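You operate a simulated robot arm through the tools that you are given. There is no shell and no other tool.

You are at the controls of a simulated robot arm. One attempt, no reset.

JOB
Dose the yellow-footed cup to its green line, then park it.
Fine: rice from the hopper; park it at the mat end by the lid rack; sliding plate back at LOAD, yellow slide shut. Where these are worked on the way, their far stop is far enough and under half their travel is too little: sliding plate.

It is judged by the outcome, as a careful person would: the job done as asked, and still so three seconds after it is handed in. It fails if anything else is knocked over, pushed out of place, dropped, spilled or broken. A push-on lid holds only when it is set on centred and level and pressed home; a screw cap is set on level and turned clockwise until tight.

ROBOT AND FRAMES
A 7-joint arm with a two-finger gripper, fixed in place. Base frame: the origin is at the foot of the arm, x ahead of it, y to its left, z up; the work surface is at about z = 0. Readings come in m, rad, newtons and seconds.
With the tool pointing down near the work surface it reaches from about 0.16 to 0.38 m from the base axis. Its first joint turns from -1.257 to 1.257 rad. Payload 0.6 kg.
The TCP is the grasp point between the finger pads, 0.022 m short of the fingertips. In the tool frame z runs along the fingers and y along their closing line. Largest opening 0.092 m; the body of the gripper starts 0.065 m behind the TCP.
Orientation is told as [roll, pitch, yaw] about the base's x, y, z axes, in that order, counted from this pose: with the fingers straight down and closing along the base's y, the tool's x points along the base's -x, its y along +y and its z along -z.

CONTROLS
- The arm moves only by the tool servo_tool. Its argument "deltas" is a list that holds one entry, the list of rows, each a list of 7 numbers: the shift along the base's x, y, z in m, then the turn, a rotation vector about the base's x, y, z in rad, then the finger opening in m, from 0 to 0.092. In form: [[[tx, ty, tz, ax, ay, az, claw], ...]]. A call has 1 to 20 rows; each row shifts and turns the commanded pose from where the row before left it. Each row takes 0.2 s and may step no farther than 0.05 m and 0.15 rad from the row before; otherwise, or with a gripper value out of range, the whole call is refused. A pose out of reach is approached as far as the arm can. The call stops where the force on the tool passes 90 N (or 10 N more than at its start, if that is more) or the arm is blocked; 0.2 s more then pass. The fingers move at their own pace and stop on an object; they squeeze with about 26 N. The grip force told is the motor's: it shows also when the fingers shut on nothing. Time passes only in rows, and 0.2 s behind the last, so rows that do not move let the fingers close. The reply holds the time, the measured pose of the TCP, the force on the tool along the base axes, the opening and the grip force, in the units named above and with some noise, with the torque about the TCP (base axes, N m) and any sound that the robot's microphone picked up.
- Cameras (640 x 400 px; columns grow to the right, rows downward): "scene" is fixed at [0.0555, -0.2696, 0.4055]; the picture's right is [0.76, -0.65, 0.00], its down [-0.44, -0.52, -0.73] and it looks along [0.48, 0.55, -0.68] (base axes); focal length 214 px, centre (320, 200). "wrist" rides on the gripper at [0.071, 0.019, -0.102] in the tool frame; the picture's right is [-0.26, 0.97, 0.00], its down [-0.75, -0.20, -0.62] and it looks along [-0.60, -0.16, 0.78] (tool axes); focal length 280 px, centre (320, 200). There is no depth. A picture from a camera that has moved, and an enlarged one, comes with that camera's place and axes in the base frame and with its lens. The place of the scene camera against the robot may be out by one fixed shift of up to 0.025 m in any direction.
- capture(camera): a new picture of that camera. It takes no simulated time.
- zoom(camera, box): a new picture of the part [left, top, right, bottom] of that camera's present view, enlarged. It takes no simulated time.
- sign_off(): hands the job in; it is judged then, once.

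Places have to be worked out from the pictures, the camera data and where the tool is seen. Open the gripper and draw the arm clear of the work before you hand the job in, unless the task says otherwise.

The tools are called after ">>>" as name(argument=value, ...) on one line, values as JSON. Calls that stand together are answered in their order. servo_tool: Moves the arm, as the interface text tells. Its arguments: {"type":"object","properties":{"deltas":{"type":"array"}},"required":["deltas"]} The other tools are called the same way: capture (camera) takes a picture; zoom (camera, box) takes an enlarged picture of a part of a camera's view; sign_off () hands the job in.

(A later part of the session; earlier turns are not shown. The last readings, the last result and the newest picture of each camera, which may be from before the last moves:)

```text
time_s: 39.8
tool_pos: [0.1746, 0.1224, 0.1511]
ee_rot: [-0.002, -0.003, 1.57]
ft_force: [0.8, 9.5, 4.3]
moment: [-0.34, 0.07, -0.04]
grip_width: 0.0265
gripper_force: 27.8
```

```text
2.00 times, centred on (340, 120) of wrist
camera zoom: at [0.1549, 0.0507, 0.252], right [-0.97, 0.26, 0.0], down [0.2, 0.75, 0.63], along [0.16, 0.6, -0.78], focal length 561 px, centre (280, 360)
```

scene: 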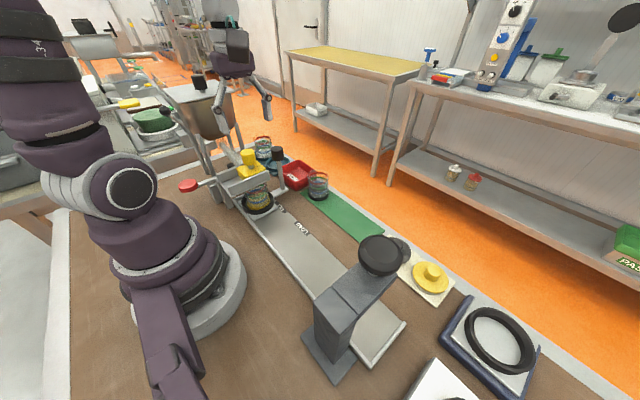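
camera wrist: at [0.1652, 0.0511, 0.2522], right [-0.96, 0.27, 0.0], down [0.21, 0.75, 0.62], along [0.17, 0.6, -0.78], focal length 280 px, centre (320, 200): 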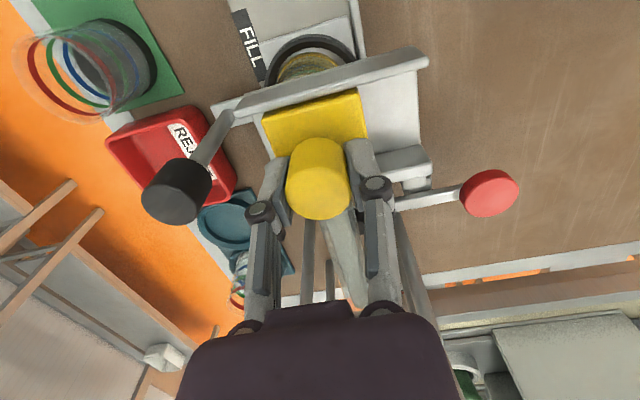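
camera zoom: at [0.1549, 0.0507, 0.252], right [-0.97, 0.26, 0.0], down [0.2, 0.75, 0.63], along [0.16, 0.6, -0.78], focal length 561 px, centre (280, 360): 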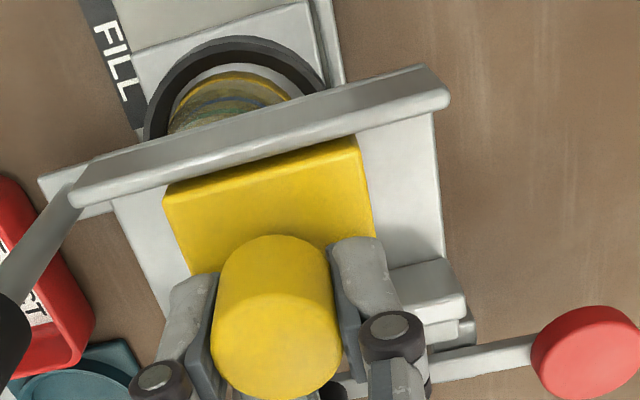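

Still nothing. I keep opening in small steps, watching the cup and the force.

>>> servo_tool(deltas=[[[-0.005, 0, 0, 0, 0, 0, 0.022]]])

>>> zoom(camera="scene", box=[220, 120, 300, 220])

>>> zoom(camera="wrist", box=[220, 20, 460, 220])

```text
time_s: 40.2
tool_pos: [0.1704, 0.1227, 0.1516]
ee_rot: [-0.001, -0.001, 1.573]
ft_force: [0.1, 19.5, -21.8]
moment: [0.4, -0.01, -0.01]
grip_width: 0.0264
gripper_force: 27.7
```

```text
4.00 times, centred on (260, 170) of scene
camera zoom: at [0.0555, -0.2696, 0.4055], right [0.76, -0.65, 0.0], down [-0.44, -0.52, -0.73], along [0.48, 0.55, -0.68], focal length 858 px, centre (560, 320)
```

zoom: 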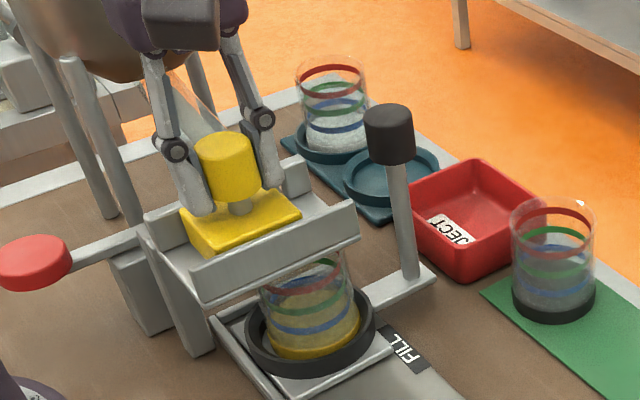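

```text
2.00 times, centred on (340, 120) of wrist
camera zoom: at [0.1496, 0.0506, 0.2523], right [-0.97, 0.26, 0.0], down [0.2, 0.75, 0.63], along [0.16, 0.6, -0.78], focal length 561 px, centre (280, 360)
```

zoom: 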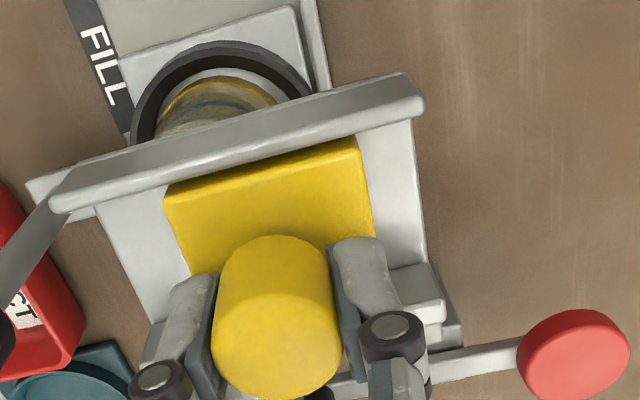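

No flow at 28 mm of opening. I look closely at the chute and the exposed channel.

>>> zoom(camera="scene", box=[195, 90, 275, 170])

>>> zoom(camera="scene", box=[235, 170, 285, 220])

>>> capture(camera="wrist")

```text
5.00 times, centred on (235, 130) of scene
camera zoom: at [0.0555, -0.2696, 0.4055], right [0.76, -0.65, 0.0], down [-0.44, -0.52, -0.73], along [0.48, 0.55, -0.68], focal length 1072 px, centre (745, 550)
```

zoom: 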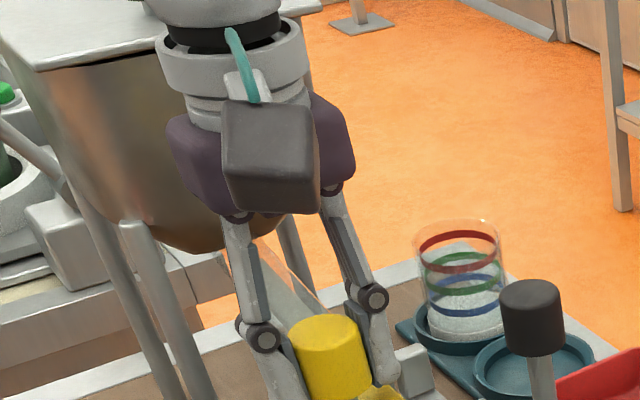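

```text
8.00 times, centred on (260, 195) of scene
camera zoom: at [0.0555, -0.2696, 0.4055], right [0.76, -0.65, 0.0], down [-0.44, -0.52, -0.73], along [0.48, 0.55, -0.68], focal length 1716 px, centre (800, 240)
```

zoom: 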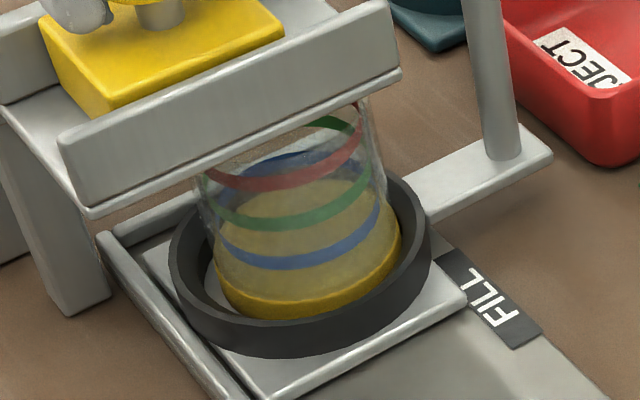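

```text
taken
camera wrist: at [0.1496, 0.0506, 0.2523], right [-0.97, 0.26, 0.0], down [0.2, 0.75, 0.63], along [0.16, 0.6, -0.78], focal length 280 px, centre (320, 200)
```

wrist: 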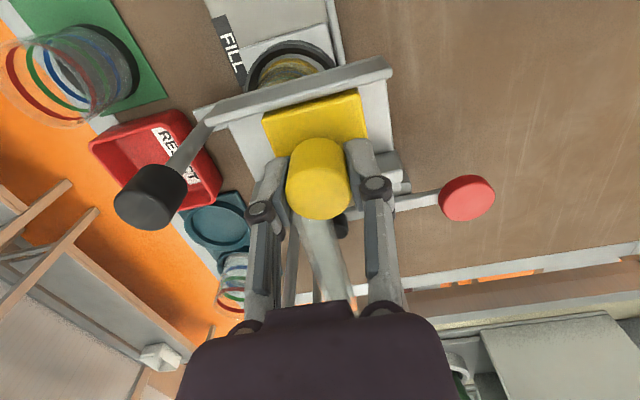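

The cup is still empty and well visible in this zoom. The slide isn't at its far stop yet, so I keep opening in steps.

>>> servo_tool(deltas=[[[-0.004, -0.0005, 0, 0, 0, 0, 0.022]]])

>>> zoom(camera="scene", box=[235, 150, 285, 220])

>>> zoom(camera="wrist", box=[220, 120, 420, 320])

```text
time_s: 40.6
tool_pos: [0.1671, 0.122, 0.1521]
ee_rot: [-0.003, 0.0, 1.569]
ft_force: [0.5, 24.0, -5.1]
moment: [0.19, 0.07, 0.02]
grip_width: 0.0263
gripper_force: 28.3
```

```text
5.71 times, centred on (260, 185) of scene
camera zoom: at [0.0555, -0.2696, 0.4055], right [0.76, -0.65, 0.0], down [-0.44, -0.52, -0.73], along [0.48, 0.55, -0.68], focal length 1226 px, centre (663, 286)
```

zoom: 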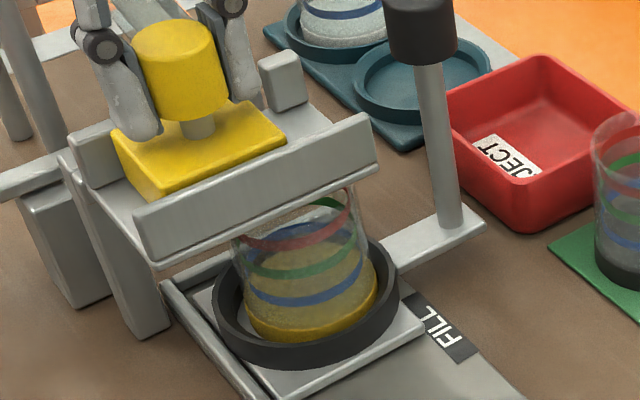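

```text
2.00 times, centred on (320, 220) of wrist
camera zoom: at [0.146, 0.0503, 0.2523], right [-0.97, 0.26, 0.0], down [0.2, 0.75, 0.63], along [0.17, 0.61, -0.78], focal length 561 px, centre (320, 160)
```

zoom: 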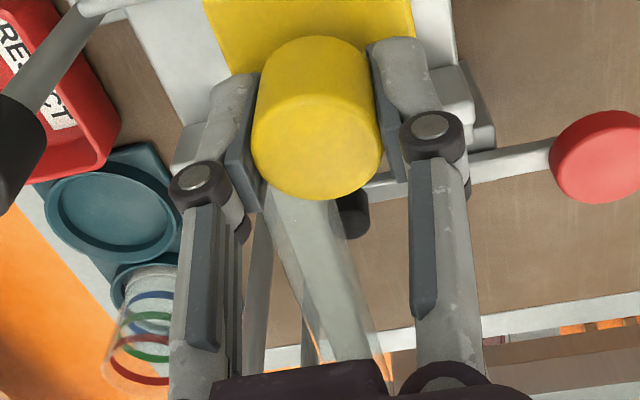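

Behind the gate I see the chute with pale contents, and the red-handled rod ends in a black bumper right next to the chute, which looks like a knocker for jams. First I open the slide to its far stop, relieving the y load.

>>> servo_tool(deltas=[[[-0.004, 0.001, 0, 0, 0, 0, 0.022]]])

>>> zoom(camera="scene", box=[235, 150, 285, 220])

```text
time_s: 41.0
tool_pos: [0.1632, 0.1225, 0.1503]
ee_rot: [0.001, -0.002, 1.568]
ft_force: [0.3, 11.0, 6.9]
moment: [0.64, -0.01, 0.1]
grip_width: 0.0261
gripper_force: 28.2
```

```text
5.71 times, centred on (260, 185) of scene
camera zoom: at [0.0555, -0.2697, 0.4055], right [0.76, -0.65, 0.0], down [-0.44, -0.52, -0.73], along [0.48, 0.55, -0.68], focal length 1226 px, centre (663, 286)
```

zoom: 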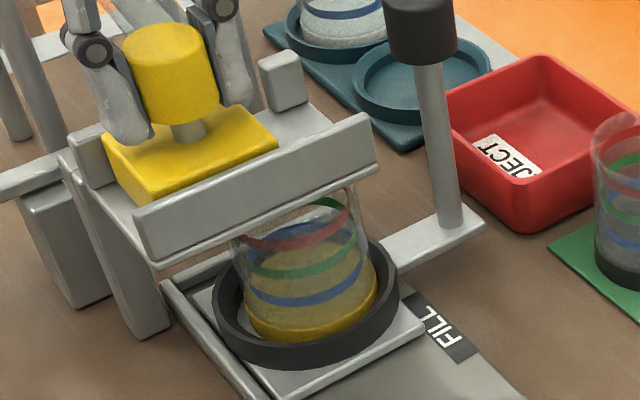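

Still no flow. I go on toward the far stop.

>>> servo_tool(deltas=[[[-0.004, 0.0005, 0, 0, 0, 0, 0.022]]])

>>> zoom(camera="scene", box=[235, 150, 285, 220])

>>> capture(camera="wrist")

```text
time_s: 41.4
tool_pos: [0.1578, 0.1213, 0.1509]
ee_rot: [0.0, 0.002, 1.566]
ft_force: [-0.3, -5.3, 26.0]
moment: [-0.12, 0.0, 0.03]
grip_width: 0.026
gripper_force: 28.1
```

```text
5.71 times, centred on (260, 185) of scene
camera zoom: at [0.0555, -0.2697, 0.4055], right [0.76, -0.65, 0.0], down [-0.44, -0.52, -0.73], along [0.48, 0.55, -0.68], focal length 1226 px, centre (663, 286)
```

zoom: 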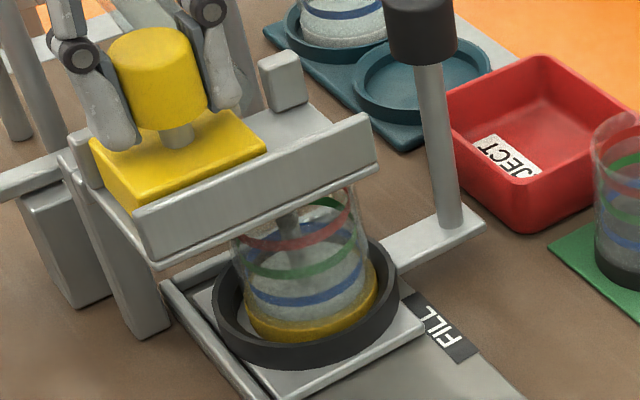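

```text
taken
camera wrist: at [0.1376, 0.0509, 0.2524], right [-0.96, 0.27, 0.0], down [0.21, 0.75, 0.62], along [0.17, 0.6, -0.78], focal length 280 px, centre (320, 200)
```

wrist: 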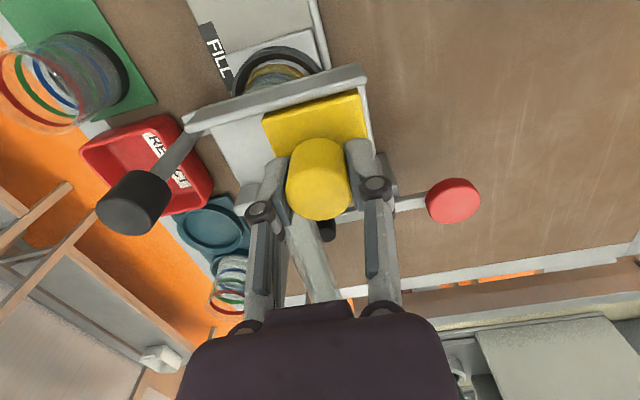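

Rice is now flowing into the cup, and fast. Time stands still, so I zoom in on the level before the next move.

>>> zoom(camera="scene", box=[245, 175, 280, 215])

```text
10.00 times, centred on (262, 195) of scene
camera zoom: at [0.0555, -0.2697, 0.4055], right [0.76, -0.65, 0.0], down [-0.44, -0.52, -0.73], along [0.48, 0.55, -0.68], focal length 2145 px, centre (895, 250)
```

zoom: 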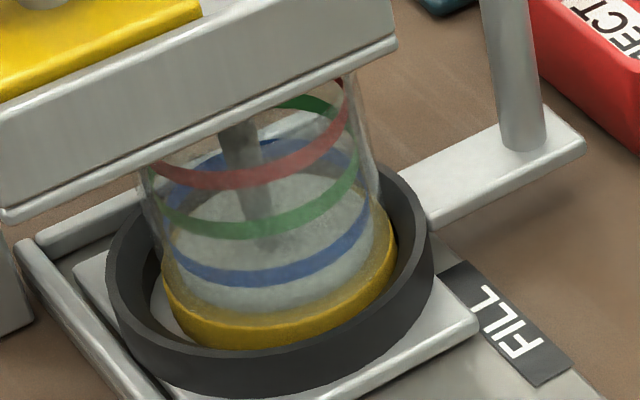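

Only a thin layer covers the floor so far, and the stream is steady. I hold one step (0.4 s in total) to gauge the rate.

>>> servo_tool(deltas=[[[0, 0, 0, 0, 0, 0, 0.022]]])

>>> zoom(camera="scene", box=[245, 175, 280, 215])

```text
time_s: 41.8
tool_pos: [0.1576, 0.1232, 0.1503]
ee_rot: [0.001, 0.001, 1.568]
ft_force: [-0.1, -13.4, 23.1]
moment: [-0.24, 0.04, 0.0]
grip_width: 0.0262
gripper_force: 28.4
```

```text
10.00 times, centred on (262, 195) of scene
camera zoom: at [0.0555, -0.2697, 0.4055], right [0.76, -0.65, 0.0], down [-0.44, -0.52, -0.73], along [0.48, 0.55, -0.68], focal length 2145 px, centre (895, 250)
```

zoom: 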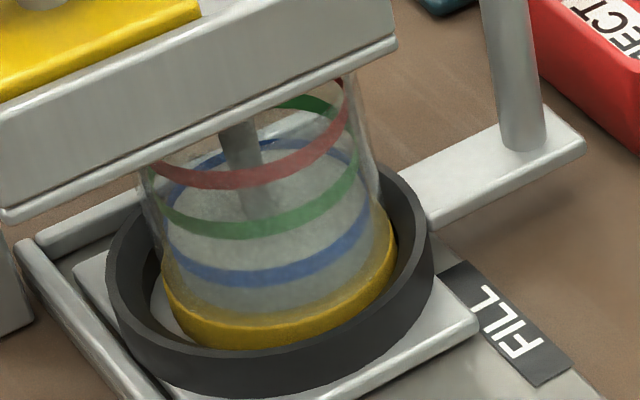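

The level has risen to about the blue line, roughly 10 mm in 0.4 s. The green line is one spacing (about 14 mm) higher. I hold one more step, then close back 12 mm, and measure.

>>> servo_tool(deltas=[[[0, 0, 0, 0, 0, 0, 0.022], [0.012, 0, 0, 0, 0, 0, 0.022], [0, 0, 0, 0, 0, 0, 0.022]]])

>>> zoom(camera="scene", box=[245, 175, 280, 215])

>>> zoom(camera="scene", box=[235, 150, 285, 220])

```text
time_s: 42.6
tool_pos: [0.1698, 0.1234, 0.1503]
ee_rot: [0.002, 0.0, 1.569]
ft_force: [-1.0, -18.4, 17.3]
moment: [-0.37, 0.02, 0.09]
grip_width: 0.0262
gripper_force: 27.9
```

```text
10.00 times, centred on (262, 195) of scene
camera zoom: at [0.0555, -0.2697, 0.4055], right [0.76, -0.65, 0.0], down [-0.44, -0.52, -0.73], along [0.48, 0.55, -0.68], focal length 2145 px, centre (895, 250)
```

zoom: 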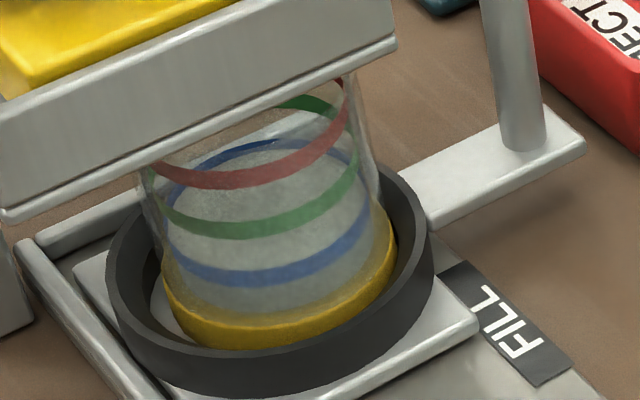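

```text
5.71 times, centred on (260, 185) of scene
camera zoom: at [0.0555, -0.2697, 0.4055], right [0.76, -0.65, 0.0], down [-0.44, -0.52, -0.73], along [0.48, 0.55, -0.68], focal length 1226 px, centre (663, 286)
```

zoom: 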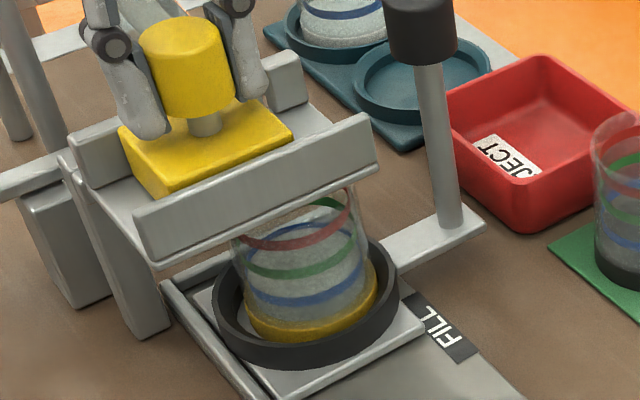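

The stream has stopped. I zoom in further to read the rice surface against the lines.

>>> zoom(camera="scene", box=[244, 182, 272, 208])

>>> zoom(camera="wrist", box=[200, 20, 340, 110])

```text
15.38 times, centred on (258, 195) of scene
camera zoom: at [0.0555, -0.2697, 0.4055], right [0.76, -0.65, 0.0], down [-0.44, -0.52, -0.73], along [0.48, 0.55, -0.68], focal length 3300 px, centre (1274, 277)
```

zoom: 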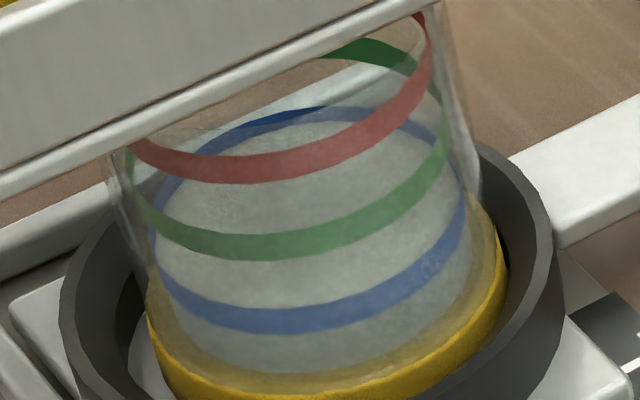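

```text
4.44 times, centred on (270, 65) of wrist
camera zoom: at [0.149, 0.0511, 0.2517], right [-0.96, 0.26, 0.0], down [0.21, 0.75, 0.62], along [0.16, 0.6, -0.78], focal length 1246 px, centre (542, 800)
```

zoom: 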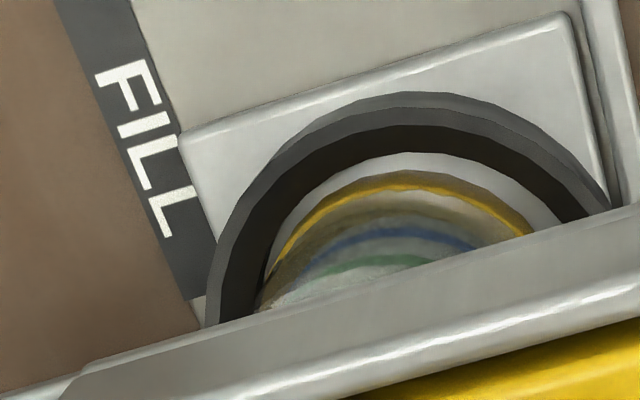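

The surface sits right at the blue line, so the last pulse added only a little. I reopen the 12 mm and hold briefly, then check again.

>>> servo_tool(deltas=[[[-0.012, 0.0003, 0, 0, 0, 0, 0.022]]])

>>> zoom(camera="scene", box=[244, 182, 272, 208])

```text
time_s: 43.0
tool_pos: [0.1578, 0.122, 0.1511]
ee_rot: [0.001, 0.002, 1.568]
ft_force: [-0.7, -17.2, 11.0]
moment: [-0.37, 0.07, 0.07]
grip_width: 0.0262
gripper_force: 27.9
```

```text
15.38 times, centred on (258, 195) of scene
camera zoom: at [0.0555, -0.2696, 0.4055], right [0.76, -0.65, 0.0], down [-0.44, -0.52, -0.73], along [0.48, 0.55, -0.68], focal length 3300 px, centre (1274, 277)
```

zoom: 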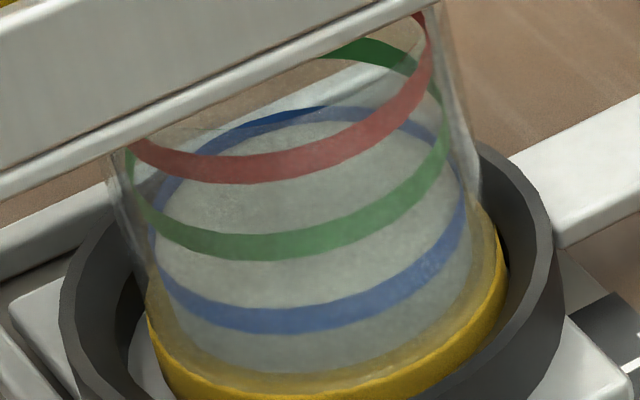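

No stream yet. I hold one more step to see whether the flow restarts.

>>> servo_tool(deltas=[[[0, 0, 0, 0, 0, 0, 0.022]]])

>>> zoom(camera="scene", box=[244, 182, 272, 208])

>>> zoom(camera="scene", box=[200, 100, 290, 200])

>>> capture(camera="wrist")

```text
time_s: 43.4
tool_pos: [0.1572, 0.1217, 0.1502]
ee_rot: [0.001, 0.001, 1.567]
ft_force: [-2.1, -15.9, 5.0]
moment: [-0.5, 0.05, -0.02]
grip_width: 0.0261
gripper_force: 28.3
```

```text
15.38 times, centred on (258, 195) of scene
camera zoom: at [0.0555, -0.2696, 0.4055], right [0.76, -0.65, 0.0], down [-0.44, -0.52, -0.73], along [0.48, 0.55, -0.68], focal length 3300 px, centre (1274, 277)
```

zoom: 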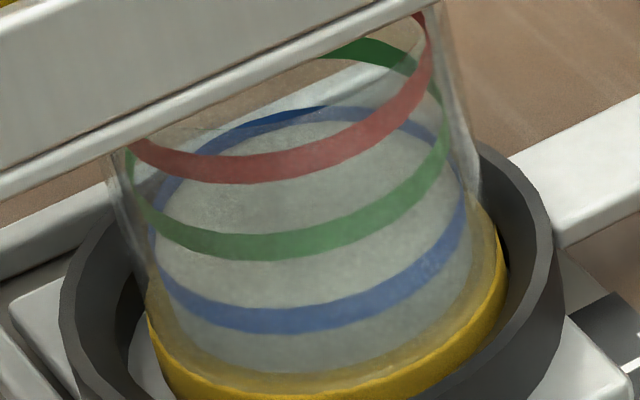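

```text
4.00 times, centred on (245, 150) of scene
camera zoom: at [0.0555, -0.2696, 0.4055], right [0.76, -0.65, 0.0], down [-0.44, -0.52, -0.73], along [0.48, 0.55, -0.68], focal length 858 px, centre (620, 400)
```

zoom: 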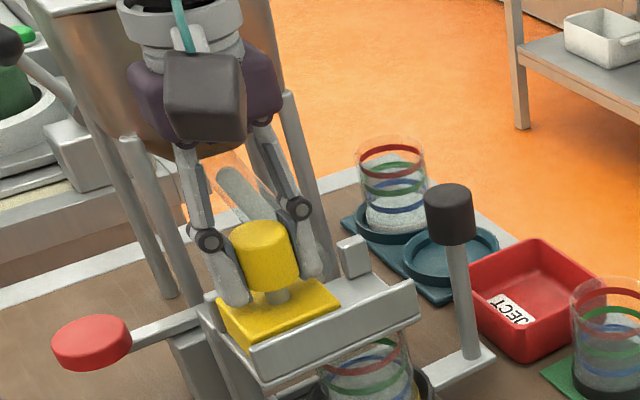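

```text
taken
camera wrist: at [0.1367, 0.0512, 0.2516], right [-0.96, 0.26, 0.0], down [0.21, 0.75, 0.62], along [0.16, 0.6, -0.78], focal length 280 px, centre (320, 200)
```

wrist: 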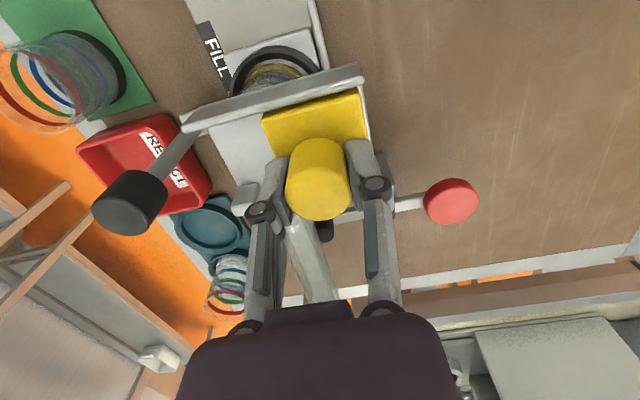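

The stream has ended with the level right at the blue line, though the slide is open. It seems each slide stroke meters one portion, one line per dose. I push the slide fully shut to let it refill, and check that the level stays put.

>>> servo_tool(deltas=[[[0.008, -0.0005, 0, 0, 0, 0, 0.022], [0.008, 0, 0, 0, 0, 0, 0.022], [0.008, 0, 0, 0, 0, 0, 0.022], [0.008, 0, 0, 0, 0, 0, 0.022], [0.006, 0, 0, 0, 0, 0, 0.022], [0.003, 0, 0, 0, 0, 0, 0.022], [0, 0, 0, 0, 0, 0, 0.022]]])

>>> zoom(camera="scene", box=[244, 182, 272, 208])

>>> zoom(camera="scene", box=[200, 100, 290, 200])

```text
time_s: 45.0
tool_pos: [0.1989, 0.1233, 0.1498]
ee_rot: [-0.001, 0.0, 1.568]
ft_force: [-17.1, 0.6, -8.8]
moment: [0.04, 0.12, -0.04]
grip_width: 0.0327
gripper_force: 8.2
```

```text
15.38 times, centred on (258, 195) of scene
camera zoom: at [0.0555, -0.2696, 0.4055], right [0.76, -0.65, 0.0], down [-0.44, -0.52, -0.73], along [0.48, 0.55, -0.68], focal length 3300 px, centre (1274, 277)
```

zoom: 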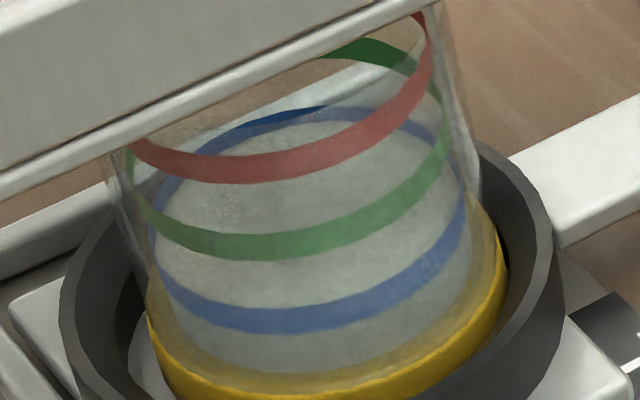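

```text
4.00 times, centred on (245, 150) of scene
camera zoom: at [0.0555, -0.2696, 0.4055], right [0.76, -0.65, 0.0], down [-0.44, -0.52, -0.73], along [0.48, 0.55, -0.68], focal length 858 px, centre (620, 400)
```

zoom: 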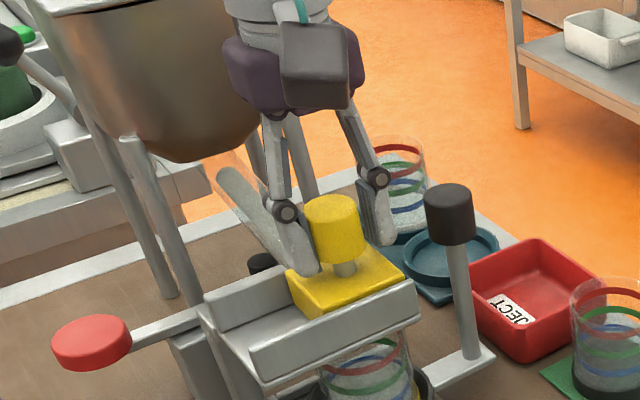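

The slide is back on its shut stop and the level is unchanged at blue. I wait about a second for it to refill, then make a second full stroke and watch.

>>> servo_tool(deltas=[[[-0.001, 0, 0, 0, 0, 0, 0.022], [0, 0, 0, 0, 0, 0, 0.022], [0, 0, 0, 0, 0, 0, 0.022], [0, 0, 0, 0, 0, 0, 0.022], [0, 0, 0, 0, 0, 0, 0.022]]])

>>> servo_tool(deltas=[[[-0.008, 0, 0, 0, 0, 0, 0.022], [-0.008, 0, 0, 0, 0, 0, 0.022], [-0.008, 0, 0, 0, 0, 0, 0.022], [-0.008, 0, 0, 0, 0, 0, 0.022], [-0.004, 0.0005, 0, 0, 0, 0, 0.022]]])

>>> zoom(camera="scene", box=[244, 182, 272, 208])

>>> zoom(camera="scene", box=[200, 100, 290, 200])

```text
time_s: 46.2
tool_pos: [0.1984, 0.1232, 0.1505]
ee_rot: [-0.001, -0.001, 1.57]
ft_force: [-13.0, 0.2, -0.6]
moment: [0.01, 0.18, -0.07]
grip_width: 0.0308
gripper_force: 5.9
```

```text
time_s: 47.4
tool_pos: [0.1618, 0.1236, 0.1507]
ee_rot: [0.001, 0.001, 1.568]
ft_force: [0.9, -8.2, 21.2]
moment: [-0.33, 0.02, -0.01]
grip_width: 0.0263
gripper_force: 28.1
```

```text
15.38 times, centred on (258, 195) of scene
camera zoom: at [0.0555, -0.2697, 0.4055], right [0.76, -0.65, 0.0], down [-0.44, -0.52, -0.73], along [0.48, 0.55, -0.68], focal length 3300 px, centre (1274, 277)
```

zoom: 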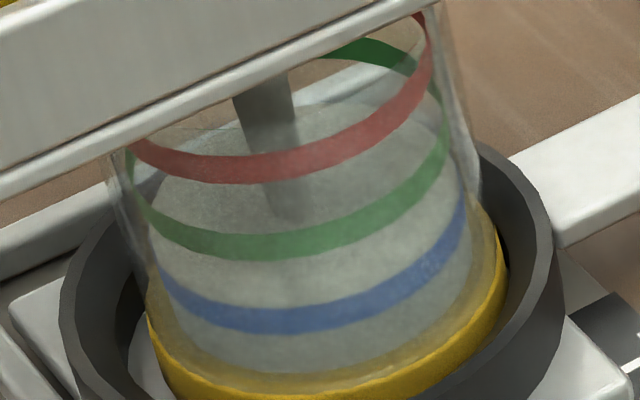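

```text
4.00 times, centred on (245, 150) of scene
camera zoom: at [0.0555, -0.2697, 0.4055], right [0.76, -0.65, 0.0], down [-0.44, -0.52, -0.73], along [0.48, 0.55, -0.68], focal length 858 px, centre (620, 400)
```

zoom: 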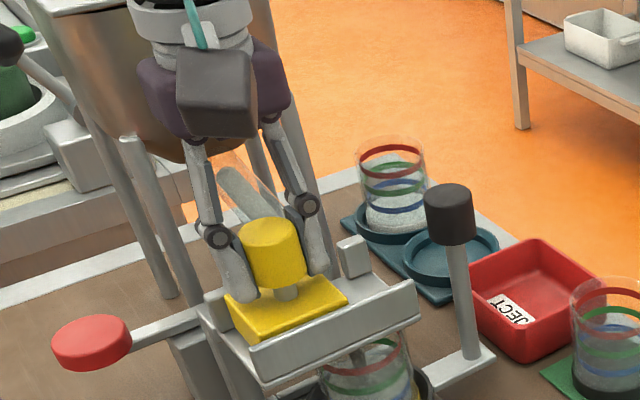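

The second portion is flowing and the level is now above blue. I hold one step and recheck well before green.

>>> servo_tool(deltas=[[[0, 0, 0, 0, 0, 0, 0.022]]])

>>> zoom(camera="scene", box=[244, 182, 272, 208])

```text
time_s: 47.8
tool_pos: [0.162, 0.1238, 0.1508]
ee_rot: [0.0, -0.001, 1.569]
ft_force: [-1.0, -9.1, 19.8]
moment: [-0.14, -0.01, 0.01]
grip_width: 0.0261
gripper_force: 27.9
```

```text
15.38 times, centred on (258, 195) of scene
camera zoom: at [0.0555, -0.2697, 0.4055], right [0.76, -0.65, 0.0], down [-0.44, -0.52, -0.73], along [0.48, 0.55, -0.68], focal length 3300 px, centre (1274, 277)
```

zoom: 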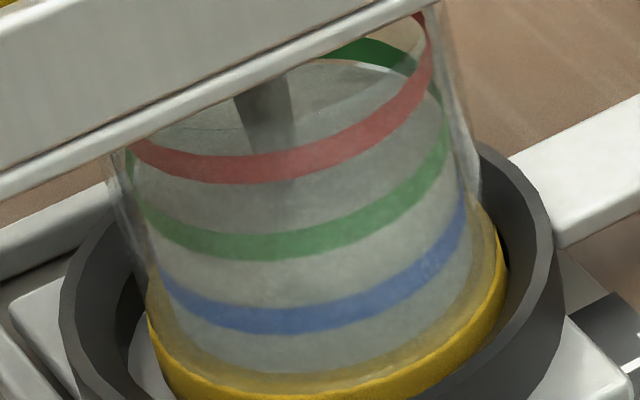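

The level is now just below green and the stream is still running. To be safe I cut it with a partial close, to a position known to block flow, and measure. Any leftover can be released after.

>>> servo_tool(deltas=[[[0.012, 0, 0, 0, 0, 0, 0.022]]])

>>> zoom(camera="scene", box=[244, 182, 272, 208])

>>> zoom(camera="scene", box=[252, 182, 272, 196])

```text
time_s: 48.2
tool_pos: [0.1734, 0.1241, 0.1509]
ee_rot: [-0.002, 0.001, 1.568]
ft_force: [-0.8, -5.0, 25.9]
moment: [-0.22, 0.0, -0.08]
grip_width: 0.0263
gripper_force: 27.8
```

```text
15.38 times, centred on (258, 195) of scene
camera zoom: at [0.0555, -0.2697, 0.4055], right [0.76, -0.65, 0.0], down [-0.44, -0.52, -0.73], along [0.48, 0.55, -0.68], focal length 3300 px, centre (1274, 277)
```

zoom: 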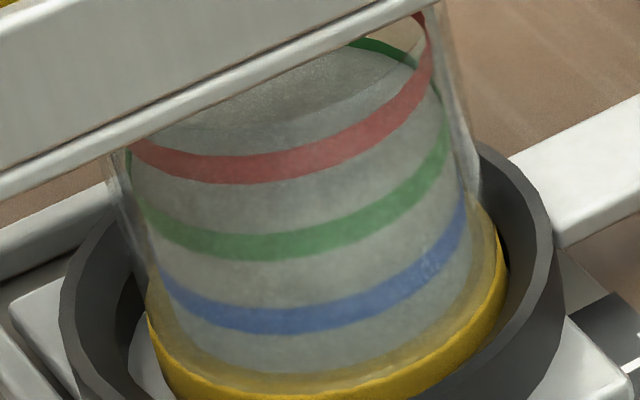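

```text
16.00 times, centred on (262, 189) of scene
camera zoom: at [0.0555, -0.2697, 0.4055], right [0.76, -0.65, 0.0], down [-0.44, -0.52, -0.73], along [0.48, 0.55, -0.68], focal length 3432 px, centre (1248, 376)
```

zoom: 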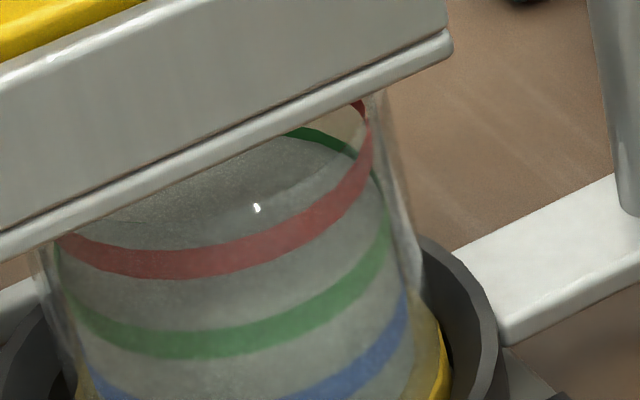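

The stream is cut and the rice edge now covers the lower half of the green band at the back: the level is at the green line. I push the slide fully shut to its stop.

>>> servo_tool(deltas=[[[0.008, -0.0003, 0, 0, 0, 0, 0.022], [0.008, 0, 0, 0, 0, 0, 0.022], [0.007, 0, 0, 0, 0, 0, 0.022], [0.002, 0, 0, 0, 0, 0, 0.022], [0, 0, 0, 0, 0, 0, 0.022]]])

>>> zoom(camera="scene", box=[244, 182, 272, 208])

>>> zoom(camera="scene", box=[200, 110, 300, 220])

>>> capture(camera="wrist")

```text
time_s: 49.4
tool_pos: [0.1952, 0.1219, 0.1502]
ee_rot: [0.01, 0.002, 1.575]
ft_force: [-48.4, 23.4, -17.4]
moment: [0.26, 0.52, -0.44]
grip_width: 0.0264
gripper_force: 27.9
```

```text
15.38 times, centred on (258, 195) of scene
camera zoom: at [0.0555, -0.2696, 0.4055], right [0.76, -0.65, 0.0], down [-0.44, -0.52, -0.73], along [0.48, 0.55, -0.68], focal length 3300 px, centre (1274, 277)
```

zoom: 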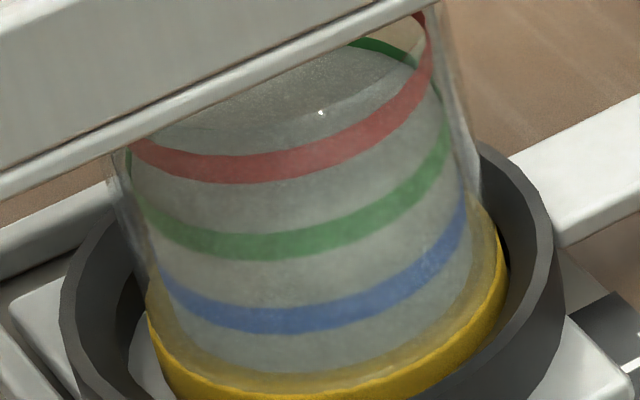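

```text
3.64 times, centred on (250, 165) of scene
camera zoom: at [0.0555, -0.2696, 0.4055], right [0.76, -0.65, 0.0], down [-0.44, -0.52, -0.73], along [0.48, 0.55, -0.68], focal length 780 px, centre (574, 327)
```

zoom: 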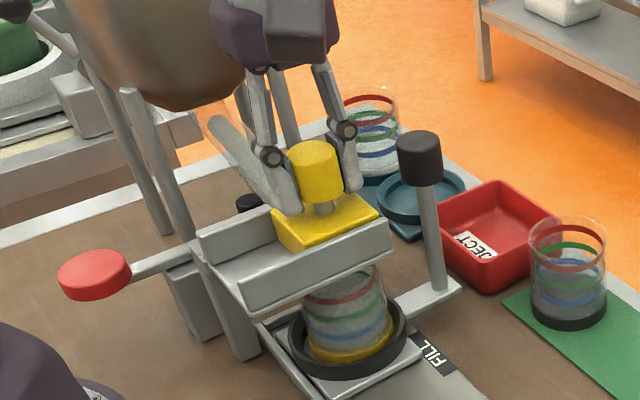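

```text
taken
camera wrist: at [0.1772, 0.051, 0.2519], right [-0.97, 0.26, 0.01], down [0.21, 0.76, 0.62], along [0.15, 0.6, -0.78], focal length 280 px, centre (320, 200)
```

wrist: 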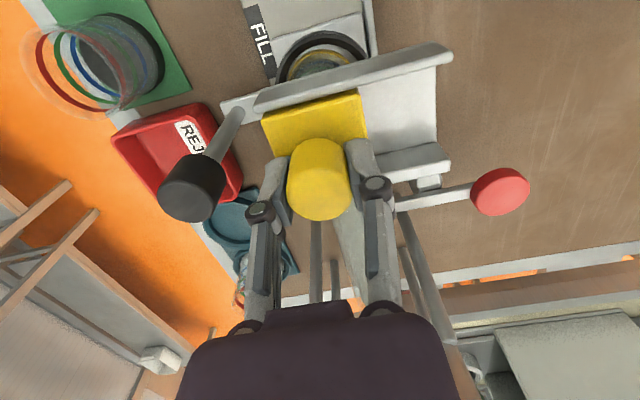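

The slide is hard on its shut stop (Fx -48 N at x 0.195, same place as at the start), and the level holds at green. I relieve the push, open, and rise straight up.

>>> servo_tool(deltas=[[[-0.002, 0, 0, 0, 0, 0, 0.026], [0, 0, 0, 0, 0, 0, 0.04], [0, 0, 0, 0, 0, 0, 0.06], [0, 0, 0, 0, 0, 0, 0.06], [0, 0, 0.02, 0, 0, 0, 0.06], [0, 0, 0.03, 0, 0, 0, 0.06], [0, -0.01, 0.03, 0, 0, 0, 0.07], [0, -0.01, 0.01, 0, 0, 0, 0.07], [0, 0, 0, 0, 0, 0, 0.07]]])

>>> capture(camera="wrist")

>>> zoom(camera="scene", box=[200, 110, 300, 220])

>>> zoom(camera="scene", box=[244, 182, 272, 208])

```text
time_s: 51.4
tool_pos: [0.1973, 0.1027, 0.2404]
ee_rot: [-0.002, -0.001, 1.569]
ft_force: [0.1, -0.3, -0.1]
moment: [0.0, -0.01, 0.0]
grip_width: 0.0699
gripper_force: 0.1
```

```text
taken
camera wrist: at [0.1765, 0.0308, 0.341], right [-0.96, 0.26, 0.0], down [0.21, 0.75, 0.63], along [0.16, 0.6, -0.78], focal length 280 px, centre (320, 200)
```

wrist: 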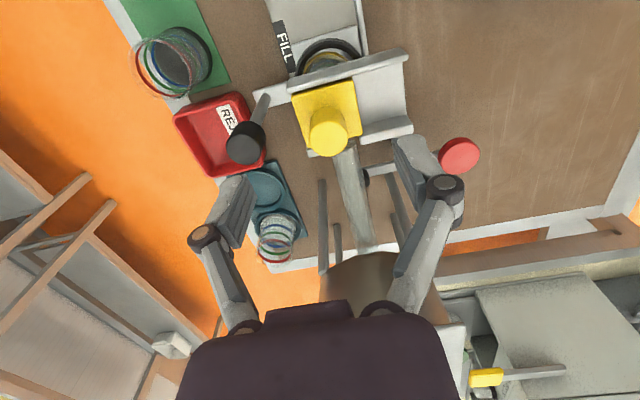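

```text
3.64 times, centred on (250, 165) of scene
camera zoom: at [0.0555, -0.2696, 0.4055], right [0.76, -0.65, 0.0], down [-0.44, -0.52, -0.73], along [0.48, 0.55, -0.68], focal length 780 px, centre (574, 327)
```

zoom: 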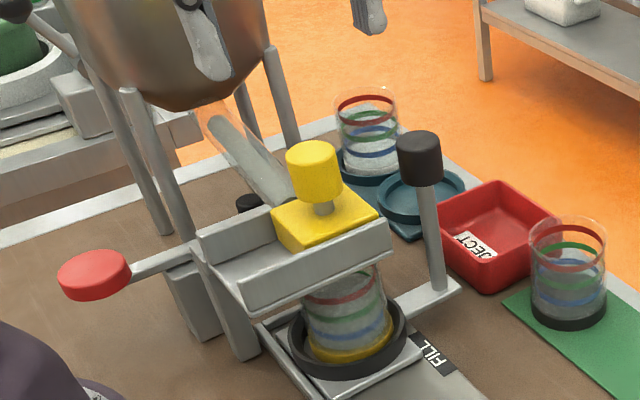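

```text
15.38 times, centred on (258, 195) of scene
camera zoom: at [0.0555, -0.2696, 0.4055], right [0.76, -0.65, 0.0], down [-0.44, -0.52, -0.73], along [0.48, 0.55, -0.68], focal length 3300 px, centre (1274, 277)
```

zoom: 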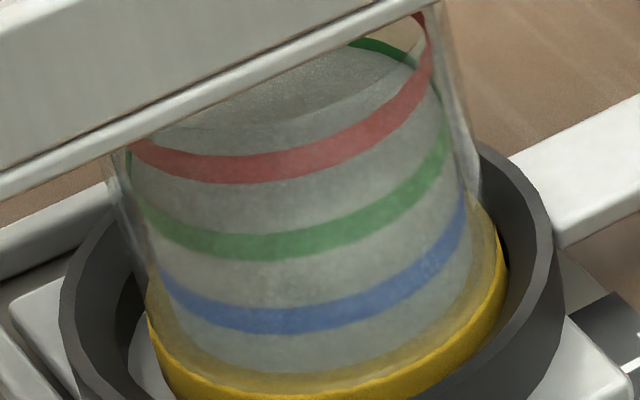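

I compare the slide's position with the very first picture using the same zoom box, to confirm it is fully shut.

>>> zoom(camera="scene", box=[170, 130, 290, 220])

```text
4.44 times, centred on (230, 175) of scene
camera zoom: at [0.0555, -0.2696, 0.4055], right [0.76, -0.65, 0.0], down [-0.44, -0.52, -0.73], along [0.48, 0.55, -0.68], focal length 953 px, centre (720, 311)
```

zoom: 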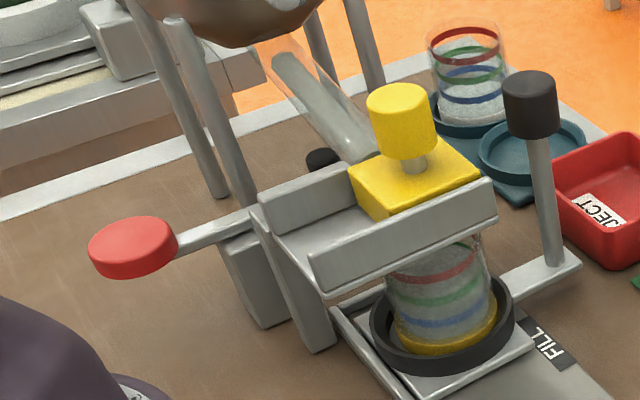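

The slide is exactly where it started, shut. Next I return over the plate's handle knob with the same grip orientation as before.

>>> servo_tool(deltas=[[[0.01, 0.002, 0, 0, 0, -0.14, 0.07], [0.01, 0.002, 0, 0, 0, -0.14, 0.07], [0.01, 0.003, 0, 0, 0, -0.14, 0.07], [0.01, 0.003, 0, 0, 0, -0.14, 0.07], [0.01, 0.003, -0.01, 0, 0, -0.14, 0.07], [0.01, 0.003, -0.015, 0, 0, -0.14, 0.07], [0.006, 0, -0.015, 0, 0, -0.13, 0.07], [0, 0, 0, 0, 0, 0, 0.07]]])

>>> capture(camera="wrist")

>>> zoom(camera="wrist", box=[240, 50, 400, 170])

```text
time_s: 53.2
tool_pos: [0.2618, 0.1188, 0.2004]
ee_rot: [0.0, 0.0, 0.596]
ft_force: [-1.2, -0.2, 0.9]
moment: [0.02, 0.02, 0.02]
grip_width: 0.0699
gripper_force: 0.0
```

```text
taken
camera wrist: at [0.1916, 0.0943, 0.3014], right [-0.33, 0.95, 0.0], down [0.74, 0.25, 0.63], along [0.59, 0.2, -0.78], focal length 280 px, centre (320, 200)
```

wrist: 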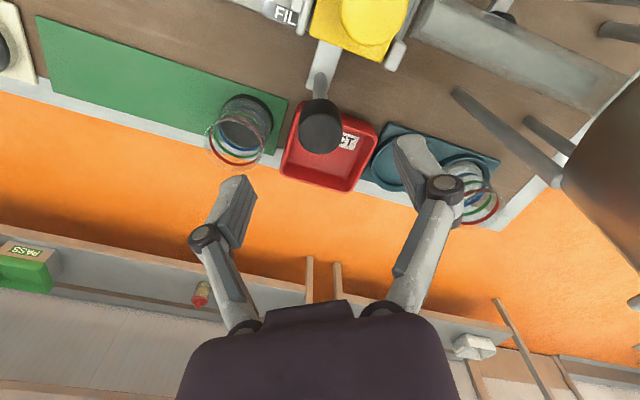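

```text
3.33 times, centred on (320, 110) of wrist
camera zoom: at [0.1916, 0.0943, 0.3014], right [-0.33, 0.95, 0.0], down [0.74, 0.25, 0.63], along [0.59, 0.2, -0.78], focal length 935 px, centre (320, 500)
```

zoom: 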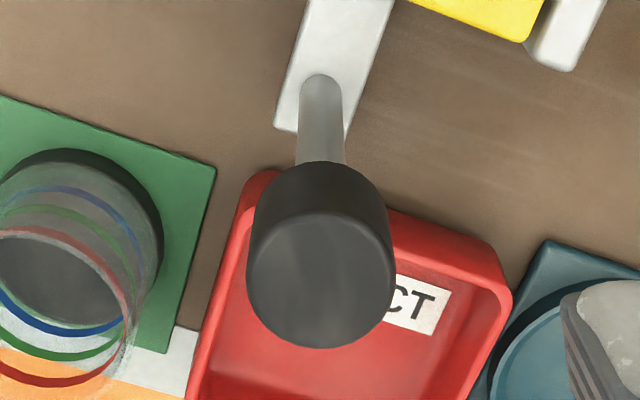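

The handle knob is centred within a millimetre or two. I descend to the same height as before and grip it.

>>> servo_tool(deltas=[[[0.0018, 0.0002, -0.025, 0, 0, 0, 0.07], [0, 0, -0.025, 0, 0, 0, 0.07], [0, 0, -0.02, 0, 0, 0, 0.07], [0, 0, -0.011, 0, 0, 0, 0.07], [0, 0, 0, 0, 0, 0, 0.05], [0, 0, 0, 0, 0, 0, 0.03], [0, 0, 0, 0, 0, 0, 0.022], [0, 0, 0, 0, 0, 0, 0.022]]])

>>> zoom(camera="scene", box=[220, 130, 340, 240])

```text
time_s: 55.0
tool_pos: [0.2646, 0.1196, 0.1192]
ee_rot: [0.0, 0.002, 0.6]
ft_force: [-5.5, 0.7, -1.3]
moment: [0.07, -0.13, -0.01]
grip_width: 0.0268
gripper_force: 27.9
```

```text
3.64 times, centred on (280, 185) of scene
camera zoom: at [0.0555, -0.2696, 0.4055], right [0.76, -0.65, 0.0], down [-0.44, -0.52, -0.73], along [0.48, 0.55, -0.68], focal length 780 px, centre (466, 254)
```

zoom: 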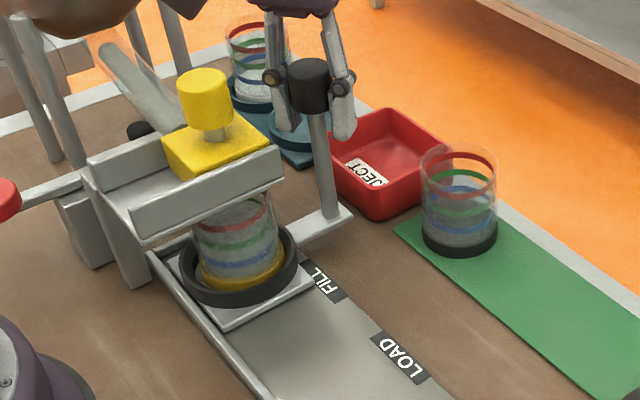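

The knob is gripped. I slide the plate gently back, pausing once the cup is clear of the gate to read the level.

>>> servo_tool(deltas=[[[0, -0.003, 0, 0, 0, 0, 0.022], [0, -0.006, 0, 0, 0, 0, 0.022], [0, -0.009, 0, 0, 0, 0, 0.022], [0, -0.01, 0, 0, 0, 0, 0.022], [0, -0.01, 0, 0, 0, 0, 0.022], [0, -0.01, 0, 0, 0, 0, 0.022], [0, -0.01, 0, 0, 0, 0, 0.022], [0, -0.01, 0, 0, 0, 0, 0.022], [0, -0.008, 0, 0, 0, 0, 0.022], [0, -0.004, 0, 0, 0, 0, 0.022]]])

>>> zoom(camera="scene", box=[250, 180, 310, 240])

>>> zoom(camera="scene", box=[220, 130, 340, 240])

```text
time_s: 57.2
tool_pos: [0.2637, 0.0393, 0.1199]
ee_rot: [-0.001, -0.001, 0.598]
ft_force: [-7.7, 0.2, 8.4]
moment: [-0.29, 0.29, 0.04]
grip_width: 0.0265
gripper_force: 27.7
```

```text
6.67 times, centred on (280, 210) of scene
camera zoom: at [0.0555, -0.2696, 0.4055], right [0.76, -0.65, 0.0], down [-0.44, -0.52, -0.73], along [0.48, 0.55, -0.68], focal length 1430 px, centre (587, 133)
```

zoom: 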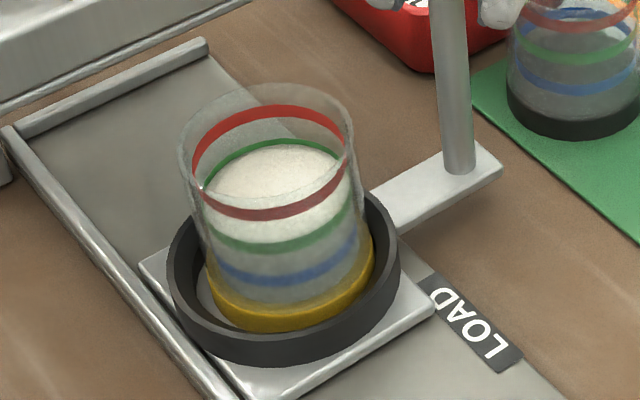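

```text
3.64 times, centred on (280, 185) of scene
camera zoom: at [0.0555, -0.2696, 0.4055], right [0.76, -0.65, 0.0], down [-0.44, -0.52, -0.73], along [0.48, 0.55, -0.68], focal length 780 px, centre (466, 254)
```

zoom: 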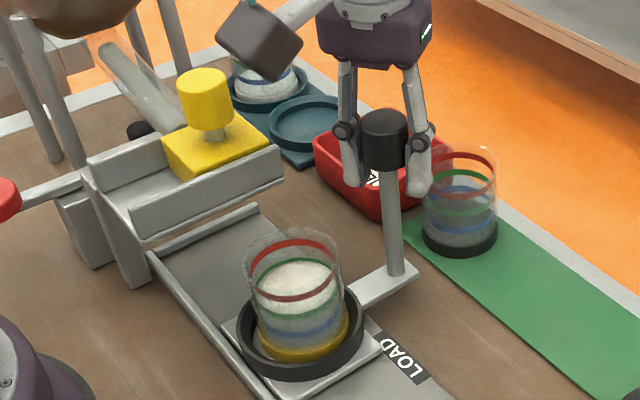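

The rice surface, now in good light, sits right at the green line. I zoom in to judge it finely.

>>> zoom(camera="scene", box=[262, 192, 292, 222])

```text
13.33 times, centred on (277, 207) of scene
camera zoom: at [0.0555, -0.2696, 0.4055], right [0.76, -0.65, 0.0], down [-0.44, -0.52, -0.73], along [0.48, 0.55, -0.68], focal length 2860 px, centre (893, 107)
```

zoom: 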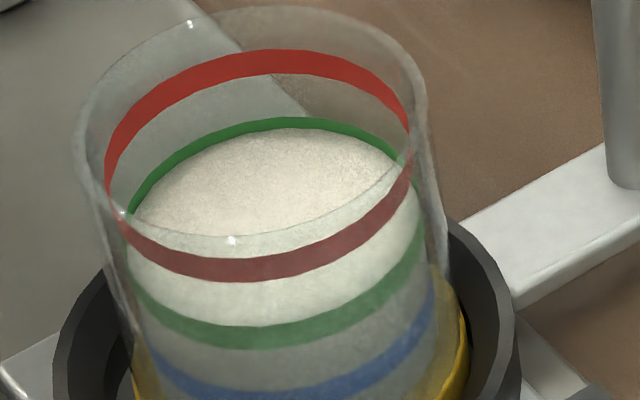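

The rice is level with the middle of the green band. I slide the plate the rest of the way toward LOAD, stopping slightly short to compare with the original picture.

>>> servo_tool(deltas=[[[0, -0.004, 0, 0, 0, 0, 0.022], [0, -0.008, 0, 0, 0, 0, 0.022], [0, -0.01, 0, 0, 0, 0, 0.022], [0, -0.01, 0, 0, 0, 0, 0.022], [0, -0.01, 0, 0, 0, 0, 0.022], [0, -0.01, 0, 0, 0, 0, 0.022], [0, -0.01, 0, 0, 0, 0, 0.022], [0, -0.01, 0, 0, 0, 0, 0.022], [0, -0.007, 0, 0, 0, 0, 0.022], [0, -0.003, 0, 0, 0, 0, 0.022], [0, 0, 0, 0, 0, 0, 0.022]]])

>>> zoom(camera="scene", box=[305, 160, 365, 225])

>>> zoom(camera="scene", box=[260, 210, 350, 280])

```text
time_s: 59.6
tool_pos: [0.2653, -0.0438, 0.1183]
ee_rot: [0.0, 0.0, 0.599]
ft_force: [2.4, -1.6, -20.2]
moment: [0.05, -0.03, 0.0]
grip_width: 0.0265
gripper_force: 27.9
```

```text
6.15 times, centred on (335, 192) of scene
camera zoom: at [0.0556, -0.2696, 0.4055], right [0.76, -0.65, 0.0], down [-0.44, -0.52, -0.73], along [0.48, 0.55, -0.68], focal length 1320 px, centre (228, 246)
```

zoom: 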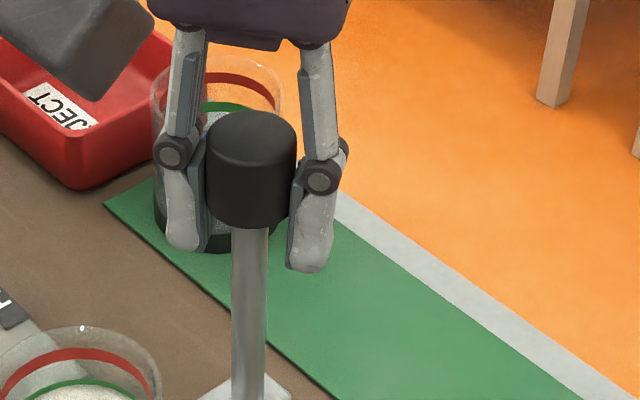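

```text
5.71 times, centred on (305, 245) of scene
camera zoom: at [0.0556, -0.2696, 0.4055], right [0.76, -0.65, 0.0], down [-0.44, -0.52, -0.73], along [0.48, 0.55, -0.68], focal length 1226 px, centre (406, -57)
```

zoom: 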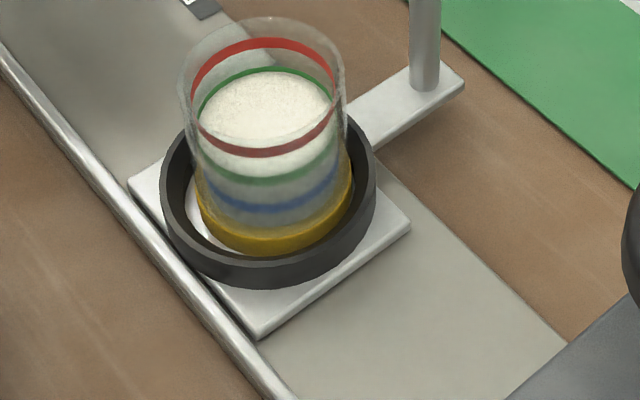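

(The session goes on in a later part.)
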